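You operate a simulated robot arm through the tools that you are given. There is no shell and no other tool. Be economical: measure what you need, move in short steps, check, and stop when the job is done.

You are at the controls of a simulated robot arm. One attempt, no reset.

TASK
Put one of the ferrules from the top of the green bench on top of the wooden sander.

The check looks at the end state, three seconds after you hand in, the way a careful person would. Anything else that was tipped, shoved, dropped, spilled or broken makes it a failure.

THE ROBOT
A 6-joint arm with a two-finger parallel gripper on a trunk, on a base that drives. Base frame: it is fixed to the floor where the robot stands at the start and does not move with it; the origin is under the middle of the robot, x ahead of it, y to its left, z up. Readings come in m, rad, newtons and seconds.
With the tool pointing down near the work surface it reaches from about 0.32 to 0.7 m from the robot's upright axis, wherever it stands. Its first joint turns from -2.897 to 2.897 rad. Payload 4.1 kg.
The TCP is the grasp point between the finger pads, 0.023 m short of the fingertips. In the tool frame z runs along the fingers and y along their closing line. The gripper opens to 0.094 m. The fingers are 0.038 m wide and 0.01 m thick; the gripper's body (0.054 by 0.096 m) begins 0.039 m behind the TCP.
Orientation is that of the tool frame in the base frame, as a unit quaternion [x, y, z, w]. With the fingers straight down and closing along the base's y, the tool's x points along the base's -x, its y along +y and its z along -z.

THE INTERFACE
- The arm moves only by the tool servo_tool. Its argument "plan" is a list of rows, each an object (a shift or turn left out is 0, a gripper value left out holds the last) with "slide": the shift along the base's x, y, z in units of 20 mm (1.0 is 20 mm), a list of three; "dr": the turn, a rotation vector about the base's x, y, z in units of 4 degrees (1.0 is 4 degrees), a list of three; "hand": the gripper command, from -1 (shut) to 1 (fully open), values between in proportion. In form: [{"slide": [x, y, z], "dr": [rx, ry, rz], "hand": hand}, ...]. A call has 1 to 20 rows; each row shifts and turns the commanded pose from where the row before left it. A call with a number of a shift or a turn outside -1 to 1 is refused whole. A row lasts 0.2 s, in which the tool goes at most 0.05 m and 0.15 rad; a call with a longer step from one row to the next is refused whole, and so is a gripper value outside its range. Where a pose cannot be reached the arm comes as near as it can. A force on the tool above 40 N (or 10 N above the force at the start of the call, whichever is more), or a blocked arm, ends the call early, and 0.2 s more pass. Each finger travels about 0.045 m/s and halts on what it meets, pressing with about 45 N; the grip force reading is that of the motor and also rises with nothing between the fingers. The clock runs only during rows and for 0.2 s after the last one: add rows that do not move to give the fingers time. The reply holds the time, the measured pose of the TCP, the force on the tool along the base axes, the opening and the grip force, in the units named above and with some noise, with the torque about the TCP (base axes, N m) and any sound that the robot's microphone picked up.
- Cameras (640 x 400 px; columns grow to the right, rows downward): "scene" is now at [0.0134, 0.1794, 1.4763]; the picture's right is [0.20, -0.98, 0.00], its down [-0.77, -0.16, -0.62] and it looks along [0.61, 0.13, -0.78] (base axes); focal length 272 px, centre (320, 200). "wrist" rides on the gripper at [0.086, 0.016, -0.074] in the tool frame; the picture's right is [-0.18, 0.98, 0.00], its down [-0.58, -0.11, -0.81] and it looks along [-0.79, -0.15, 0.59] (tool axes); focal length 243 px, centre (320, 200). There is no depth. A picture from a camera that has moved, and an enlarged one, comes with that camera's place and axes in the base frame and with its lens.
- snapshot(camera): a new picture of that camera. No time passes.
- lift_body(by): slides the trunk up (or, below 0, down) by that many m; the arm and the scene camera ride with it, the base frame stays. It gives what a move gives, with no picture.
- steer(legs): drives the robot by 1 to 6 legs, each [ahead, turn to the left] in m and rad, along the robot's own axes; the way and the turn of a leg run together, so that a leg with both is an arc; at most 1.5 m and 3.142 rad a leg. The arm and the cameras ride along, it lands a little off, and it stops where it bumps. It gives what a move gives.
- aim_head(pan, tilt): turns the head with the scene camera to pan (to the left, within 2.705 rad either way) and tilt (down, from -0.506 to 1.204), counted from straight ahead of the robot. It gives what a move gives.
- enlarge(camera, box): a new picture of the part [left, top, right, bottom] of that camera's present view, enlarged. No time passes.
- finish_job(): hands the job in; it is judged then, once.

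Work in short steps. Places have to be worked out from the pictures, the camera data and where the tool is seen: move nearer, look again, correct. Check each grasp and each placing, and mend what went wrong. You have 120 turns and 82 pictures in all, those below and enlarged ones among them. Open the gripper and draw the arm clear of the work before you hand the job in, unless the task says otherwise; then end with one line.

The tools are called after ">>>" as a command line: name --argument value ..., lists and objects as JSON in quotes. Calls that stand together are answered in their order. servo_tool: Moves the arm, as the interface text tells. Its arguments: {"type":"object","properties":{"plan":{"type":"array","items":{"type":"object","properties":{"slide":{"type":"array","items":{"type":"number"}},"dr":{"type":"array","items":{"type":"number"}},"hand":{"type":"number"}}}}},"required":["plan"]} The other tools are called the same way: lift_body (by) slides the trunk up or down; steer (legs) drives the base; aim_head (pan, tilt) turns the head that bears the scene camera; snapshot (camera) takes a picture; enlarge (camera, box) takes an enlarged picture of a part of a camera's view; finish_job () hands the job in.

At the start:

```text
t: 0.0
position: [0.3376, 0.3601, 1.0461]
tcp_rot: [0.0, 1.0, 0.001, 0.0]
ft_force: [-0.5, -0.3, 0.3]
torque: [0.01, 0.02, -0.04]
grip_width: 0.0942
grip_force: 0.0
trunk travel left (down, up): [-0.45, 0.14]
robot x, y, heading: [-0.0033, -0.0034, 0.001]
head pan, tilt: [0.206, 0.901]
```

scene: 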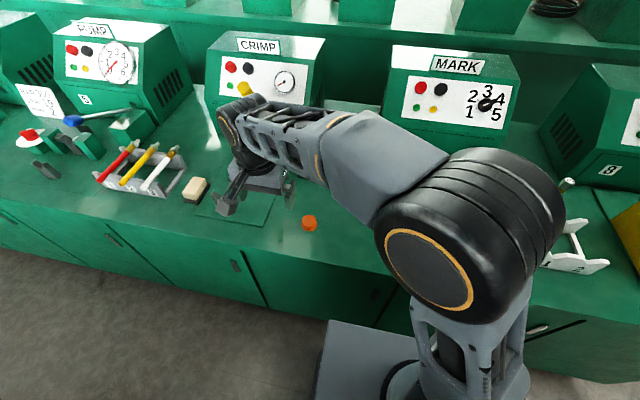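
wrist: 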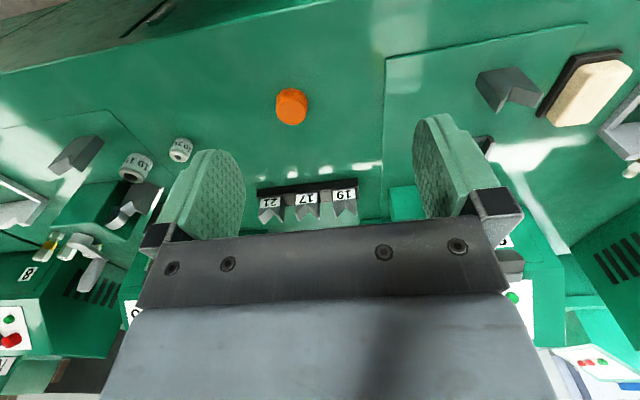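

The scene shows a bench with several small items; I look closer at the likely ferrules and the beige block.

>>> enlarge --camera "wrist" --box '[40, 60, 360, 260]'

>>> enlarge --camera "wrist" --box '[440, 20, 640, 145]'

>>> enlarge --camera "scene" --box '[80, 100, 340, 262]'

>>> aim_head --pan -0.5 --tilt 0.9

```text
2.00 times, centred on (200, 160) of wrist
camera zoom: at [0.2514, 0.3763, 1.1204], right [0.18, 0.98, 0.0], down [0.58, -0.11, 0.81], along [0.79, -0.15, -0.59], focal length 485 px, centre (560, 280)
```

zoom: 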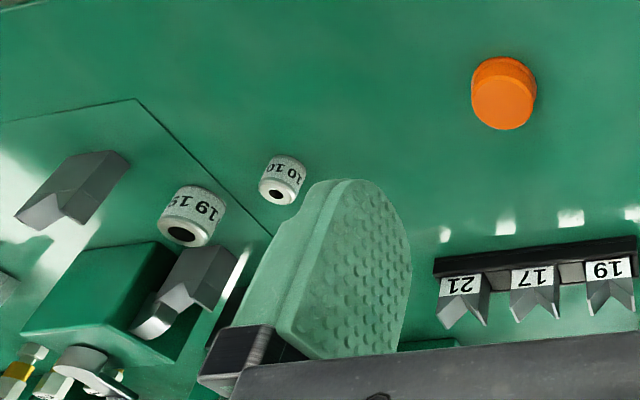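

```text
3.20 times, centred on (540, 82) of wrist
camera zoom: at [0.2514, 0.3763, 1.1204], right [0.18, 0.98, 0.0], down [0.58, -0.11, 0.81], along [0.79, -0.15, -0.59], focal length 776 px, centre (-384, 576)
```

zoom: 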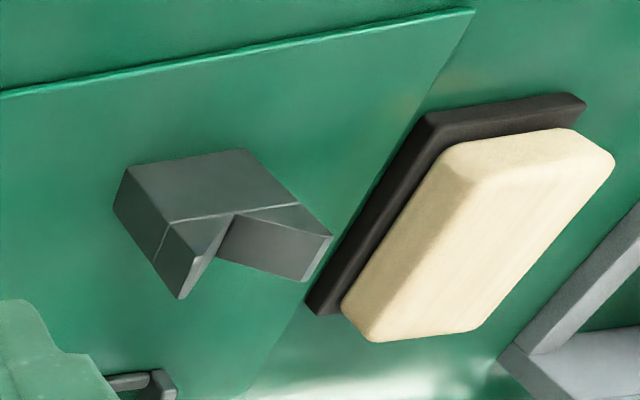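

```text
2.46 times, centred on (210, 181) of scene
camera zoom: at [0.0134, 0.1794, 1.4763], right [0.2, -0.98, 0.0], down [-0.77, -0.16, -0.62], along [0.61, 0.13, -0.78], focal length 669 px, centre (591, 247)
```

zoom: 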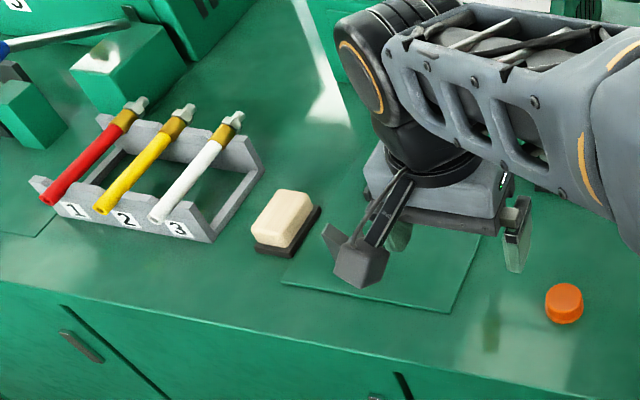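

```text
t: 1.1
position: [0.3369, 0.3603, 1.0459]
tcp_rot: [0.0, 1.0, -0.001, 0.0]
ft_force: [0.2, 0.1, -0.3]
torque: [-0.02, 0.0, -0.02]
grip_width: 0.0938
grip_force: 0.1
trunk travel left (down, up): [-0.45, 0.14]
robot x, y, heading: [0.0013, -0.0039, -0.002]
head pan, tilt: [-0.499, 0.901]
```

The sander (beige wood block on dark pad) comes out near (0.48, 0.68); ferrules near (0.49, 0.09) and (0.51, -0.01). I look with the turned head.

>>> snapshot --camera "scene"

```text
76 pictures are left
camera scene: at [0.0058, 0.1279, 1.4763], right [-0.48, -0.88, 0.0], down [-0.69, 0.37, -0.62], along [0.55, -0.3, -0.78], focal length 272 px, centre (320, 200)
```

scene: 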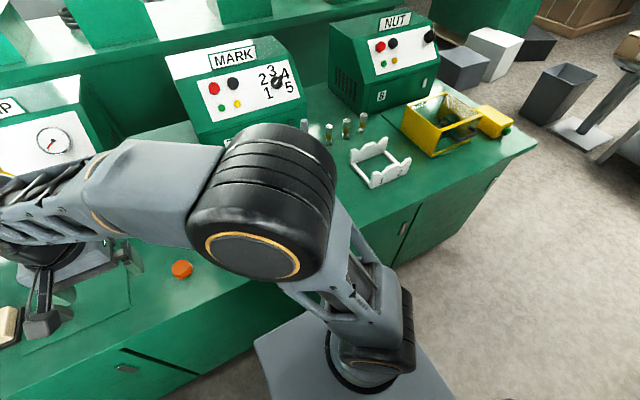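

I swing the tool sideways at safe height toward the ferrules for a closer look.

>>> servo_tool --plan '[{"slide": [0, -1, 0]}, {"slide": [0, -1, 0]}, {"slide": [0, -1, 0]}, {"slide": [0, -1, 0]}, {"slide": [0, -1, 0]}, {"slide": [0, -1, 0]}, {"slide": [0, -1, 0]}, {"slide": [0, -1, 0]}, {"slide": [0, -1, 0]}, {"slide": [0, -1, 0]}, {"slide": [0, -1, 0]}, {"slide": [0, -1, 0]}, {"slide": [0.5, -1, 0]}, {"slide": [0.5, -0.5, 0]}]'

>>> snapshot --camera "wrist"

>>> snapshot --camera "scene"

```text
t: 4.1
position: [0.3581, 0.0898, 1.0452]
tcp_rot: [-0.001, 1.0, 0.0, 0.0]
ft_force: [0.0, -0.1, -0.8]
torque: [0.0, -0.01, 0.01]
grip_width: 0.0941
grip_force: 0.1
trunk travel left (down, up): [-0.45, 0.14]
robot x, y, heading: [0.0001, -0.0053, -0.0]
head pan, tilt: [-0.499, 0.901]
```

```text
75 pictures are left
camera wrist: at [0.2719, 0.1055, 1.1201], right [0.18, 0.98, 0.0], down [0.58, -0.11, 0.81], along [0.79, -0.15, -0.59], focal length 243 px, centre (320, 200)
```

wrist: 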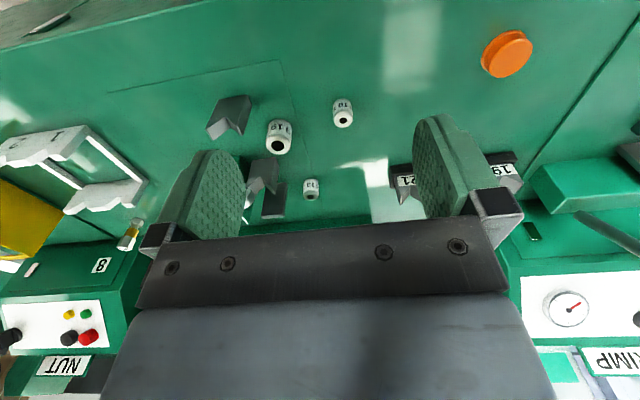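

```text
74 pictures are left
camera scene: at [0.0058, 0.1277, 1.4763], right [-0.48, -0.88, 0.0], down [-0.69, 0.38, -0.62], along [0.55, -0.3, -0.78], focal length 272 px, centre (320, 200)
```

scene: 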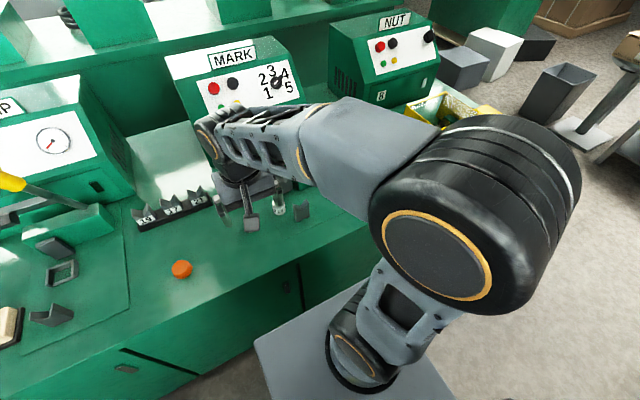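

Three ferrules are visible; the one nearest (343,112) is freest. Enlarge it for shape and position.

>>> enlarge --camera "wrist" --box '[250, 70, 410, 170]'

```text
4.00 times, centred on (330, 120) of wrist
camera zoom: at [0.2719, 0.1055, 1.1201], right [0.18, 0.98, 0.0], down [0.58, -0.11, 0.81], along [0.79, -0.15, -0.59], focal length 970 px, centre (280, 520)
```

zoom: 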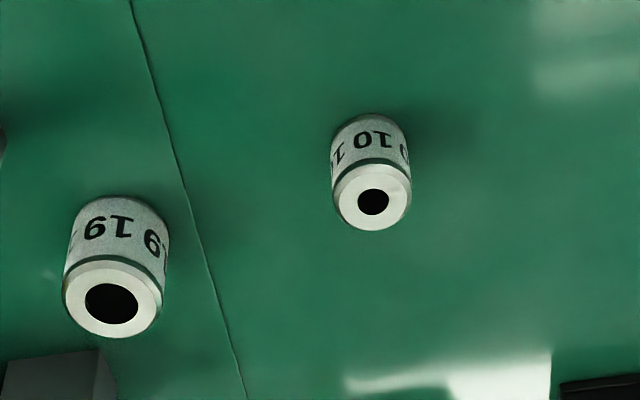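

Ferrule "10" stands upright, ~27 mm wide and ~30 mm tall, at about (0.479, 0.100). I move above it and go down to z≈0.92 with a moderately open hand, then check.

>>> servo_tool --plan '[{"slide": [1, 0.5, 0], "hand": 0.4}, {"slide": [1, 0, 0]}, {"slide": [1, 0, 0]}, {"slide": [1, 0, 0]}, {"slide": [1, 0, 0]}, {"slide": [1, 0, -1]}, {"slide": [0, 0, -1]}, {"slide": [0, 0, -1]}, {"slide": [0, 0, -1]}, {"slide": [0, 0, -1]}, {"slide": [0, 0, -1]}, {"slide": [0, 0, 0]}]'

>>> snapshot --camera "wrist"

>>> snapshot --camera "scene"

```text
t: 6.7
position: [0.4765, 0.1007, 0.9253]
tcp_rot: [-0.001, 1.0, -0.001, 0.0]
ft_force: [0.1, 0.6, 0.0]
torque: [0.01, -0.01, 0.01]
grip_width: 0.0656
grip_force: 0.1
trunk travel left (down, up): [-0.45, 0.14]
robot x, y, heading: [0.0008, -0.001, -0.001]
head pan, tilt: [-0.499, 0.901]
```

```text
72 pictures are left
camera wrist: at [0.3916, 0.116, 0.9998], right [0.18, 0.98, 0.0], down [0.58, -0.11, 0.81], along [0.79, -0.15, -0.59], focal length 243 px, centre (320, 200)
```

wrist: 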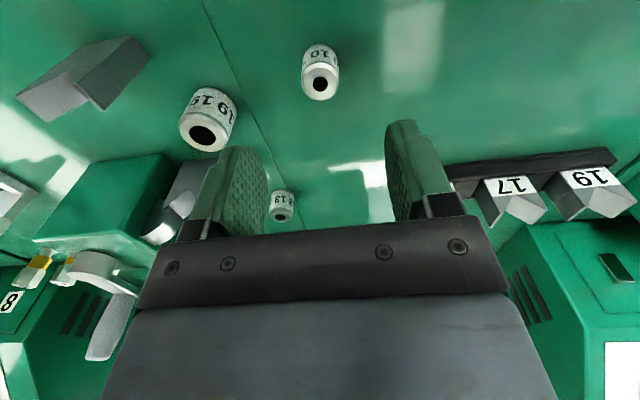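

```text
71 pictures are left
camera scene: at [0.0059, 0.1278, 1.4763], right [-0.48, -0.88, 0.0], down [-0.69, 0.38, -0.62], along [0.55, -0.3, -0.78], focal length 272 px, centre (320, 200)
```

scene: 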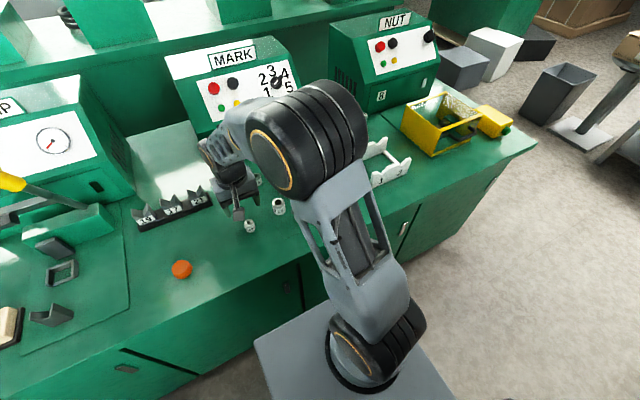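

Both cameras agree: ferrule at (0.480, 0.100). I descend around it to TCP z≈0.83.

>>> servo_tool --plan '[{"slide": [0.2, 0, -1]}, {"slide": [0, 0, -1]}, {"slide": [0, 0, -1]}, {"slide": [0, 0, -1]}, {"slide": [0, 0, -0.7]}, {"slide": [0, 0, 0]}]'

>>> snapshot --camera "wrist"

```text
t: 8.1
position: [0.4821, 0.1007, 0.8315]
tcp_rot: [-0.001, 1.0, 0.0, -0.001]
ft_force: [0.7, -0.6, -0.5]
torque: [0.04, -0.02, -0.01]
grip_width: 0.0657
grip_force: 0.1
trunk travel left (down, up): [-0.45, 0.14]
robot x, y, heading: [-0.0016, -0.0014, -0.003]
head pan, tilt: [-0.499, 0.901]
```

```text
70 pictures are left
camera wrist: at [0.3959, 0.1158, 0.906], right [0.18, 0.98, 0.0], down [0.58, -0.11, 0.81], along [0.79, -0.15, -0.59], focal length 243 px, centre (320, 200)
```

wrist: 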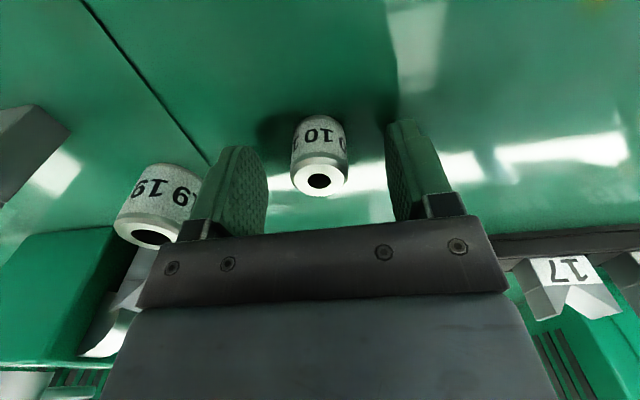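

The ferrule sits centred between the pads. I lower 4 mm and close.

>>> servo_tool --plan '[{"slide": [0, 0, -0.2]}, {"hand": 0.0}, {"hand": -0.3}, {"hand": -0.6}, {"hand": -0.8}, {}, {}, {}]'

>>> servo_tool --plan '[{"slide": [0, 0, 0.5]}, {"slide": [0, 0, 1]}, {"slide": [0, 0, 1]}, {"slide": [0, 0, 1]}, {"slide": [0, 0, 1]}, {"slide": [0, 0, 1]}, {"slide": [0, 0, 1]}]'

>>> snapshot --camera "wrist"

```text
t: 9.9
position: [0.4822, 0.101, 0.8283]
tcp_rot: [0.0, 1.0, 0.001, 0.0]
ft_force: [-0.2, -0.4, -0.2]
torque: [0.0, 0.0, 0.02]
grip_width: 0.0261
grip_force: 44.7
trunk travel left (down, up): [-0.45, 0.14]
robot x, y, heading: [0.0007, -0.004, 0.002]
head pan, tilt: [-0.499, 0.901]
```

```text
t: 11.5
position: [0.4809, 0.101, 0.958]
tcp_rot: [0.0, 1.0, 0.0, 0.0]
ft_force: [0.4, -0.6, -1.3]
torque: [0.0, 0.03, 0.02]
grip_width: 0.0263
grip_force: 45.1
trunk travel left (down, up): [-0.45, 0.14]
robot x, y, heading: [-0.0003, -0.0012, -0.004]
head pan, tilt: [-0.499, 0.901]
```

```text
69 pictures are left
camera wrist: at [0.3948, 0.1163, 1.0327], right [0.18, 0.98, 0.0], down [0.58, -0.11, 0.81], along [0.79, -0.15, -0.59], focal length 243 px, centre (320, 200)
```

wrist: 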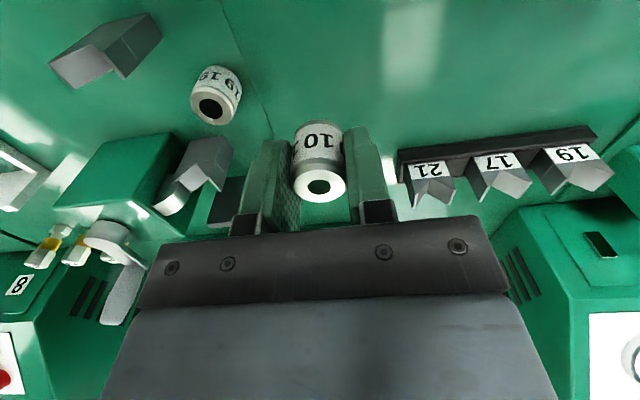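

Ferrule held (26 mm, 45 N). The sander is out of reach (0.83 m), so I must drive left; I raise the tool a bit and look at the floor on the left and behind.

>>> servo_tool --plan '[{"slide": [-1, 0, 1]}, {"slide": [-1, 0, 1]}, {"slide": [-1, 0, 1]}, {"slide": [-1, 0, 1]}, {"slide": [-1, 0, 0]}]'

>>> aim_head --pan 1.4 --tilt 0.7

>>> snapshot --camera "scene"

>>> aim_head --pan 2.6 --tilt 0.8

>>> snapshot --camera "scene"

```text
t: 12.7
position: [0.3802, 0.0998, 1.0386]
tcp_rot: [-0.002, 1.0, 0.001, 0.0]
ft_force: [0.5, -0.2, -0.3]
torque: [0.0, 0.0, 0.02]
grip_width: 0.0262
grip_force: 44.9
trunk travel left (down, up): [-0.45, 0.14]
robot x, y, heading: [0.0009, -0.002, -0.001]
head pan, tilt: [-0.499, 0.901]
```

```text
t: 14.5
position: [0.3815, 0.1011, 1.0384]
tcp_rot: [-0.001, 1.0, 0.001, 0.0]
ft_force: [0.4, -0.4, -0.2]
torque: [0.01, 0.0, -0.04]
grip_width: 0.0263
grip_force: 44.8
trunk travel left (down, up): [-0.45, 0.14]
robot x, y, heading: [0.0017, -0.0016, -0.002]
head pan, tilt: [1.4, 0.7]
```

```text
68 pictures are left
camera scene: at [-0.046, 0.2476, 1.4925], right [0.99, -0.17, 0.0], down [-0.11, -0.63, -0.76], along [0.13, 0.75, -0.64], focal length 272 px, centre (320, 200)
```

scene: 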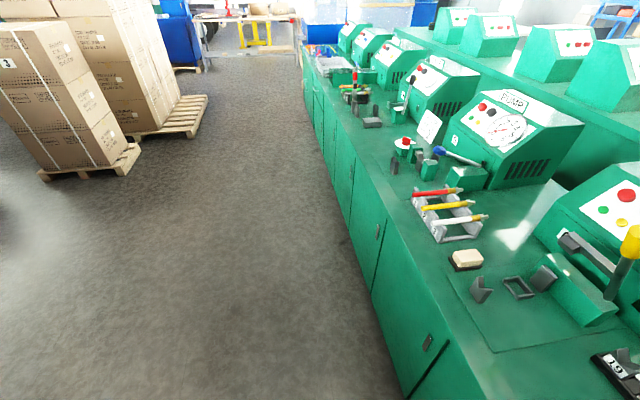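

```text
t: 15.9
position: [0.38, 0.0999, 1.038]
tcp_rot: [-0.001, 1.0, -0.001, 0.0]
ft_force: [-0.3, -0.2, 0.2]
torque: [-0.03, -0.03, 0.01]
grip_width: 0.0262
grip_force: 45.3
trunk travel left (down, up): [-0.45, 0.14]
robot x, y, heading: [0.002, 0.0016, 0.003]
head pan, tilt: [2.601, 0.799]
```

```text
67 pictures are left
camera scene: at [-0.1296, 0.2055, 1.4842], right [0.52, 0.86, 0.0], down [0.61, -0.37, -0.7], along [-0.6, 0.36, -0.72], focal length 272 px, centre (320, 200)
```

scene: 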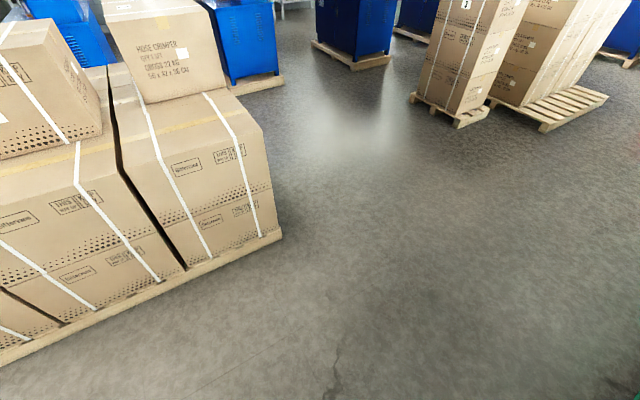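

Floor on the left and 1.2 m behind is clear. I back off, turn left, drive 0.55 m, and turn back, keeping the last approach for after a check.

>>> steer --legs '[[-0.3, 0], [0, 1.571], [0.55, 0], [0, -1.571]]'

>>> aim_head --pan 0.2 --tilt 0.8

>>> snapshot --camera "scene"

>>> snapshot --camera "wrist"

```text
t: 28.4
position: [0.0789, 0.6542, 1.038]
tcp_rot: [-0.003, 1.0, 0.0, -0.001]
ft_force: [0.2, -0.1, -0.7]
torque: [-0.01, 0.0, 0.01]
grip_width: 0.0259
grip_force: 44.5
trunk travel left (down, up): [-0.45, 0.14]
robot x, y, heading: [-0.3074, 0.551, 0.002]
head pan, tilt: [2.601, 0.799]
```

```text
t: 30.6
position: [0.0786, 0.6541, 1.0394]
tcp_rot: [-0.003, 1.0, 0.001, 0.0]
ft_force: [0.3, -0.3, 0.1]
torque: [-0.06, 0.02, 0.0]
grip_width: 0.0262
grip_force: 44.8
trunk travel left (down, up): [-0.45, 0.14]
robot x, y, heading: [-0.3019, 0.5481, 0.007]
head pan, tilt: [0.201, 0.799]
```

```text
66 pictures are left
camera scene: at [-0.2839, 0.7324, 1.4842], right [0.2, -0.98, 0.0], down [-0.7, -0.15, -0.7], along [0.68, 0.14, -0.72], focal length 272 px, centre (320, 200)
```

scene: 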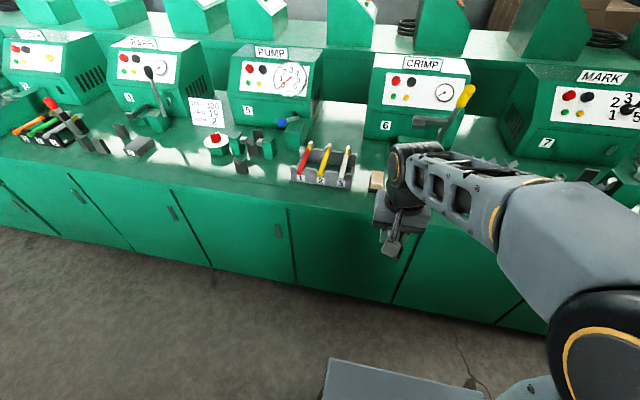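

```text
65 pictures are left
camera wrist: at [-0.0073, 0.6691, 1.1129], right [0.18, 0.98, 0.0], down [0.58, -0.11, 0.81], along [0.79, -0.14, -0.59], focal length 243 px, centre (320, 200)
```

wrist: 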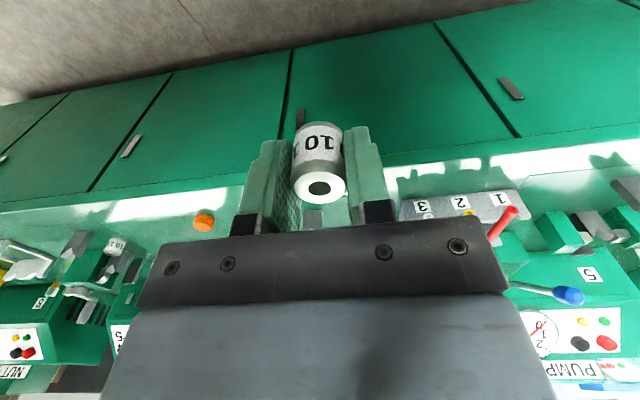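

Landed as planned. I drive 0.28 m ahead to the bench and look again.

>>> steer --legs '[[0.28, 0]]'

>>> snapshot --camera "wrist"

>>> snapshot --camera "scene"

```text
t: 32.6
position: [0.3585, 0.6533, 1.0379]
tcp_rot: [-0.001, 1.0, 0.0, 0.0]
ft_force: [0.0, -0.4, -0.1]
torque: [-0.01, 0.0, -0.02]
grip_width: 0.026
grip_force: 45.1
trunk travel left (down, up): [-0.45, 0.14]
robot x, y, heading: [-0.025, 0.5493, -0.003]
head pan, tilt: [0.201, 0.799]
```

```text
64 pictures are left
camera wrist: at [0.2725, 0.6693, 1.1129], right [0.18, 0.98, 0.0], down [0.58, -0.11, 0.81], along [0.79, -0.15, -0.59], focal length 243 px, centre (320, 200)
```

wrist: 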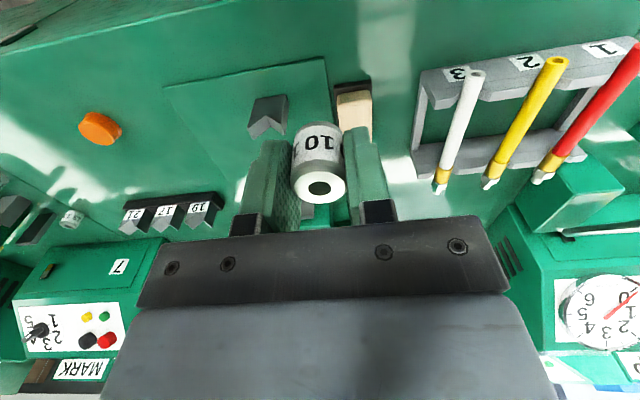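

```text
63 pictures are left
camera scene: at [-0.004, 0.733, 1.4842], right [0.2, -0.98, 0.0], down [-0.7, -0.14, -0.7], along [0.68, 0.14, -0.72], focal length 272 px, centre (320, 200)
```

scene: 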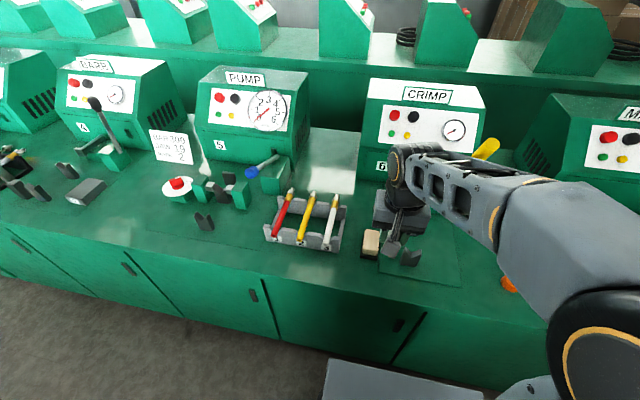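

I measure the sander with an enlarged view.

>>> enlarge --camera "scene" --box '[330, 210, 426, 270]'

>>> enlarge --camera "wrist" --box '[260, 60, 420, 160]'

```text
6.67 times, centred on (378, 240) of scene
camera zoom: at [-0.004, 0.733, 1.4842], right [0.2, -0.98, 0.0], down [-0.7, -0.14, -0.7], along [0.68, 0.14, -0.72], focal length 1811 px, centre (-67, -67)
```

zoom: 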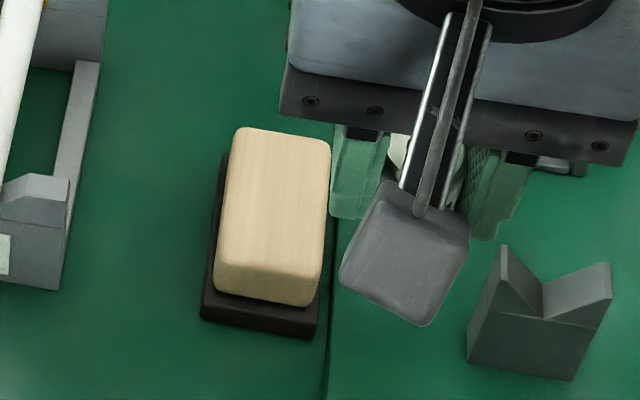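

```text
4.00 times, centred on (340, 110) of wrist
camera zoom: at [0.2725, 0.6693, 1.1129], right [0.18, 0.98, 0.0], down [0.58, -0.11, 0.81], along [0.79, -0.15, -0.59], focal length 970 px, centre (240, 560)
```

zoom: 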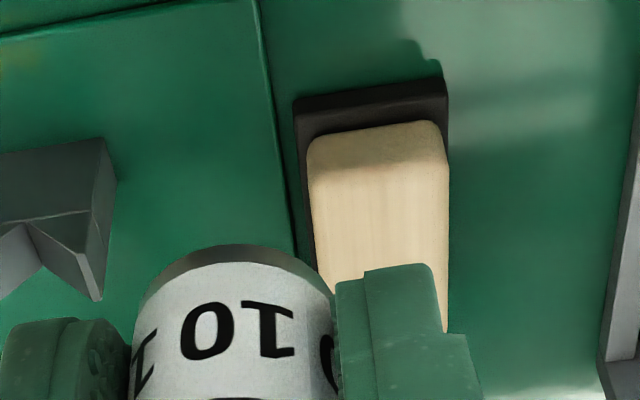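

Sander top is about 77×46 mm, centred at (0.480, 0.681), top height ≈0.83–0.84. I move above it and descend to z≈0.90, then look.

>>> servo_tool --plan '[{"slide": [1, 0.35, 0]}, {"slide": [1, 1, 0]}, {"slide": [1, 0, 0]}, {"slide": [1, 0, 0]}, {"slide": [1, 0, 0]}, {"slide": [1, 0, -1]}, {"slide": [0, 0, -1]}, {"slide": [0, 0, -1]}, {"slide": [0, 0, -1]}, {"slide": [0, 0, -1]}, {"slide": [0, 0, -1]}, {"slide": [0, 0, -0.5]}, {}]'

>>> snapshot --camera "wrist"

>>> enlarge --camera "scene" --box '[310, 180, 470, 280]'

```text
t: 35.4
position: [0.4791, 0.6814, 0.9075]
tcp_rot: [-0.002, 1.0, -0.001, 0.0]
ft_force: [0.4, -0.2, -0.6]
torque: [-0.01, -0.03, 0.0]
grip_width: 0.0264
grip_force: 45.1
trunk travel left (down, up): [-0.45, 0.14]
robot x, y, heading: [-0.0219, 0.55, 0.002]
head pan, tilt: [0.201, 0.799]
```

```text
60 pictures are left
camera wrist: at [0.3925, 0.6962, 0.9827], right [0.18, 0.98, 0.0], down [0.58, -0.11, 0.81], along [0.79, -0.15, -0.59], focal length 243 px, centre (320, 200)
```

wrist: 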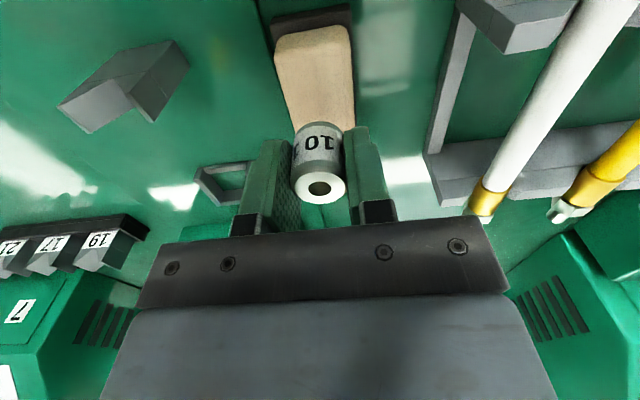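

```text
4.00 times, centred on (390, 230) of scene
camera zoom: at [-0.0041, 0.733, 1.4842], right [0.2, -0.98, 0.0], down [-0.7, -0.14, -0.7], along [0.68, 0.14, -0.72], focal length 1087 px, centre (40, 80)
```

zoom: 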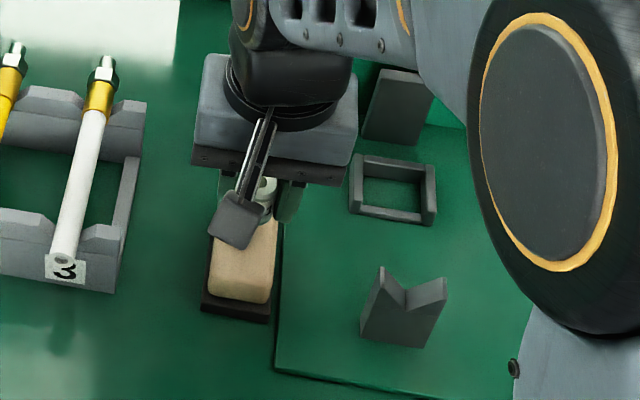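

The wrist view confirms the sander directly below the ferrule. I descend toward contact (expected near z≈0.863), pausing before it.

>>> servo_tool --plan '[{"slide": [0.1, 0, -0.5]}, {"slide": [0, 0, -0.5]}, {"slide": [0, 0, -0.5]}, {}]'

>>> enlarge --camera "wrist" --box '[220, 40, 420, 220]'

```text
t: 36.4
position: [0.4817, 0.681, 0.8783]
tcp_rot: [-0.002, 1.0, 0.001, 0.0]
ft_force: [0.4, 0.5, -0.8]
torque: [-0.02, -0.02, 0.03]
grip_width: 0.0263
grip_force: 45.2
trunk travel left (down, up): [-0.45, 0.14]
robot x, y, heading: [-0.0212, 0.5513, 0.001]
head pan, tilt: [0.201, 0.799]
```

```text
2.22 times, centred on (320, 130) of wrist
camera zoom: at [0.3944, 0.6967, 0.9529], right [0.18, 0.98, 0.0], down [0.58, -0.11, 0.81], along [0.79, -0.15, -0.59], focal length 539 px, centre (320, 356)
```

zoom: 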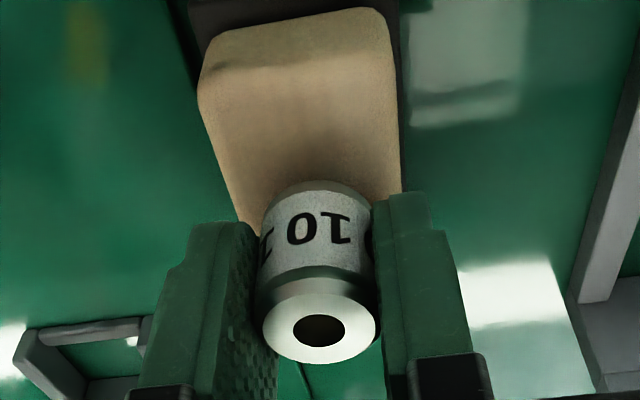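

Well centred over the wood with a small gap left. I descend in 2 mm steps watching the force.

>>> servo_tool --plan '[{"slide": [0, 0, -0.15]}, {"slide": [0, 0, -0.15]}, {"slide": [0, 0, -0.1]}, {"slide": [0, 0, -0.1]}, {}]'

>>> enlarge --camera "wrist" --box '[220, 40, 420, 220]'

```text
t: 37.6
position: [0.4804, 0.6819, 0.8691]
tcp_rot: [-0.002, 1.0, 0.0, 0.001]
ft_force: [0.1, 0.6, 11.0]
torque: [-0.04, 0.08, 0.01]
grip_width: 0.0261
grip_force: 45.2
trunk travel left (down, up): [-0.45, 0.14]
robot x, y, heading: [-0.0235, 0.5487, 0.001]
head pan, tilt: [0.201, 0.799]
```

```text
2.22 times, centred on (320, 130) of wrist
camera zoom: at [0.3941, 0.6961, 0.944], right [0.18, 0.98, 0.0], down [0.58, -0.11, 0.81], along [0.79, -0.15, -0.59], focal length 539 px, centre (320, 356)
```

zoom: 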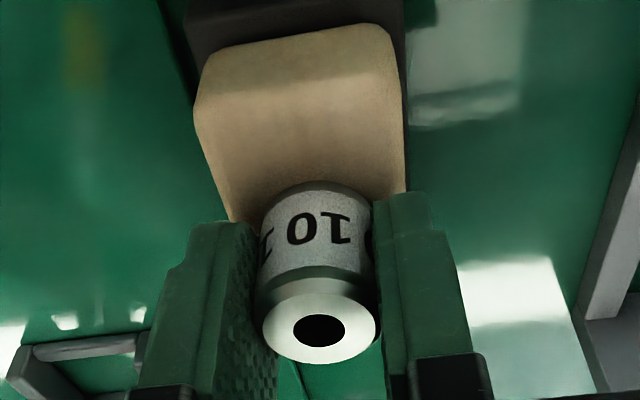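

Contact: 11 N up at z≈0.869. I relax 1 mm and open gradually.

>>> servo_tool --plan '[{"slide": [0, 0, 0.05]}, {"hand": -0.35}, {"hand": -0.2}, {"hand": 0.0}, {"hand": 0.3}, {}, {}]'

>>> snapshot --camera "wrist"

```text
t: 39.2
position: [0.4794, 0.6814, 0.8685]
tcp_rot: [-0.001, 1.0, 0.0, 0.0]
ft_force: [0.1, 0.7, 0.0]
torque: [-0.02, 0.01, -0.01]
grip_width: 0.0611
grip_force: 0.0
trunk travel left (down, up): [-0.45, 0.14]
robot x, y, heading: [-0.0222, 0.548, 0.005]
head pan, tilt: [0.201, 0.799]
```

```text
56 pictures are left
camera wrist: at [0.3943, 0.6963, 0.9438], right [0.18, 0.98, 0.0], down [0.58, -0.11, 0.81], along [0.79, -0.15, -0.59], focal length 243 px, centre (320, 200)
```

wrist: 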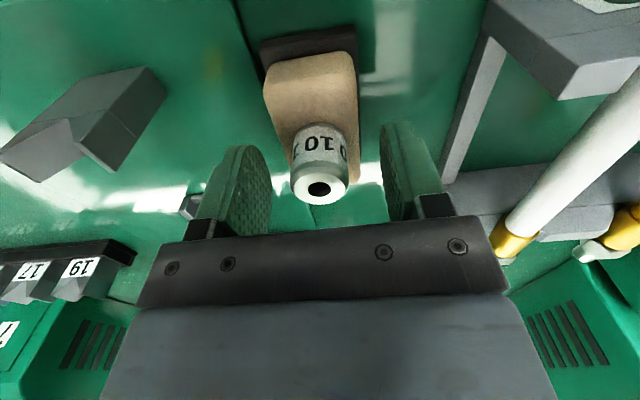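

The ferrule stands free on the sander. I raise straight up, then draw the arm back.

>>> servo_tool --plan '[{"slide": [0, 0, 0.5]}, {"slide": [0, 0, 1]}, {"slide": [0, 0, 1]}, {"slide": [0, 0, 1]}, {"slide": [0, 0, 1]}, {"slide": [0, 0, 1]}, {"slide": [0, 0, 1]}, {"slide": [0, 0, 1]}, {"slide": [0, 0, 1]}, {"slide": [-1, 0, 0]}, {"slide": [-1, 0, 0]}, {"slide": [-1, -1, 0]}, {"slide": [-1, -1, 0]}, {"slide": [-1, -1, 0]}, {"slide": [0, -1, 0]}, {"slide": [0, -1, 0]}, {"slide": [0, -1, 0]}, {}]'

>>> snapshot --camera "wrist"

>>> enlarge --camera "scene" --box '[290, 170, 482, 290]'

```text
t: 43.0
position: [0.3804, 0.5604, 1.0393]
tcp_rot: [-0.002, 1.0, -0.001, -0.001]
ft_force: [0.2, 0.0, -0.3]
torque: [0.03, 0.01, -0.01]
grip_width: 0.0613
grip_force: 0.0
trunk travel left (down, up): [-0.45, 0.14]
robot x, y, heading: [-0.0201, 0.5434, 0.003]
head pan, tilt: [0.201, 0.799]
```

```text
55 pictures are left
camera wrist: at [0.2941, 0.5757, 1.1142], right [0.18, 0.98, 0.0], down [0.58, -0.11, 0.81], along [0.79, -0.15, -0.59], focal length 243 px, centre (320, 200)
```

wrist: 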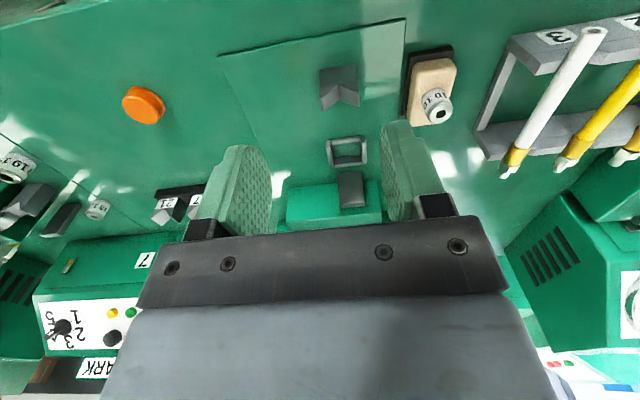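

```text
3.33 times, centred on (386, 230) of scene
camera zoom: at [-0.0042, 0.7329, 1.4843], right [0.2, -0.98, 0.0], down [-0.7, -0.14, -0.7], along [0.68, 0.14, -0.72], focal length 906 px, centre (100, 100)
```

zoom: 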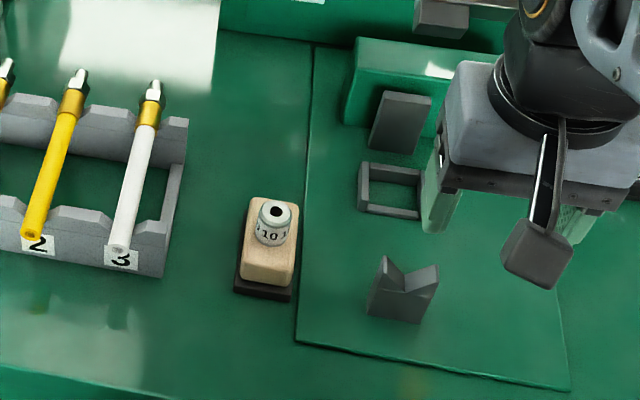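

The ferrule stands upright on the sander, everything else is undisturbed, and the arm is clear. I hand in.

>>> finish_job

```text
The job is handed in.
```

I put the ferrule marked "10" upright on top of the wooden sander. In the last pictures nothing else looked disturbed. The gripper is open, the arm is clear, and the job is handed in.
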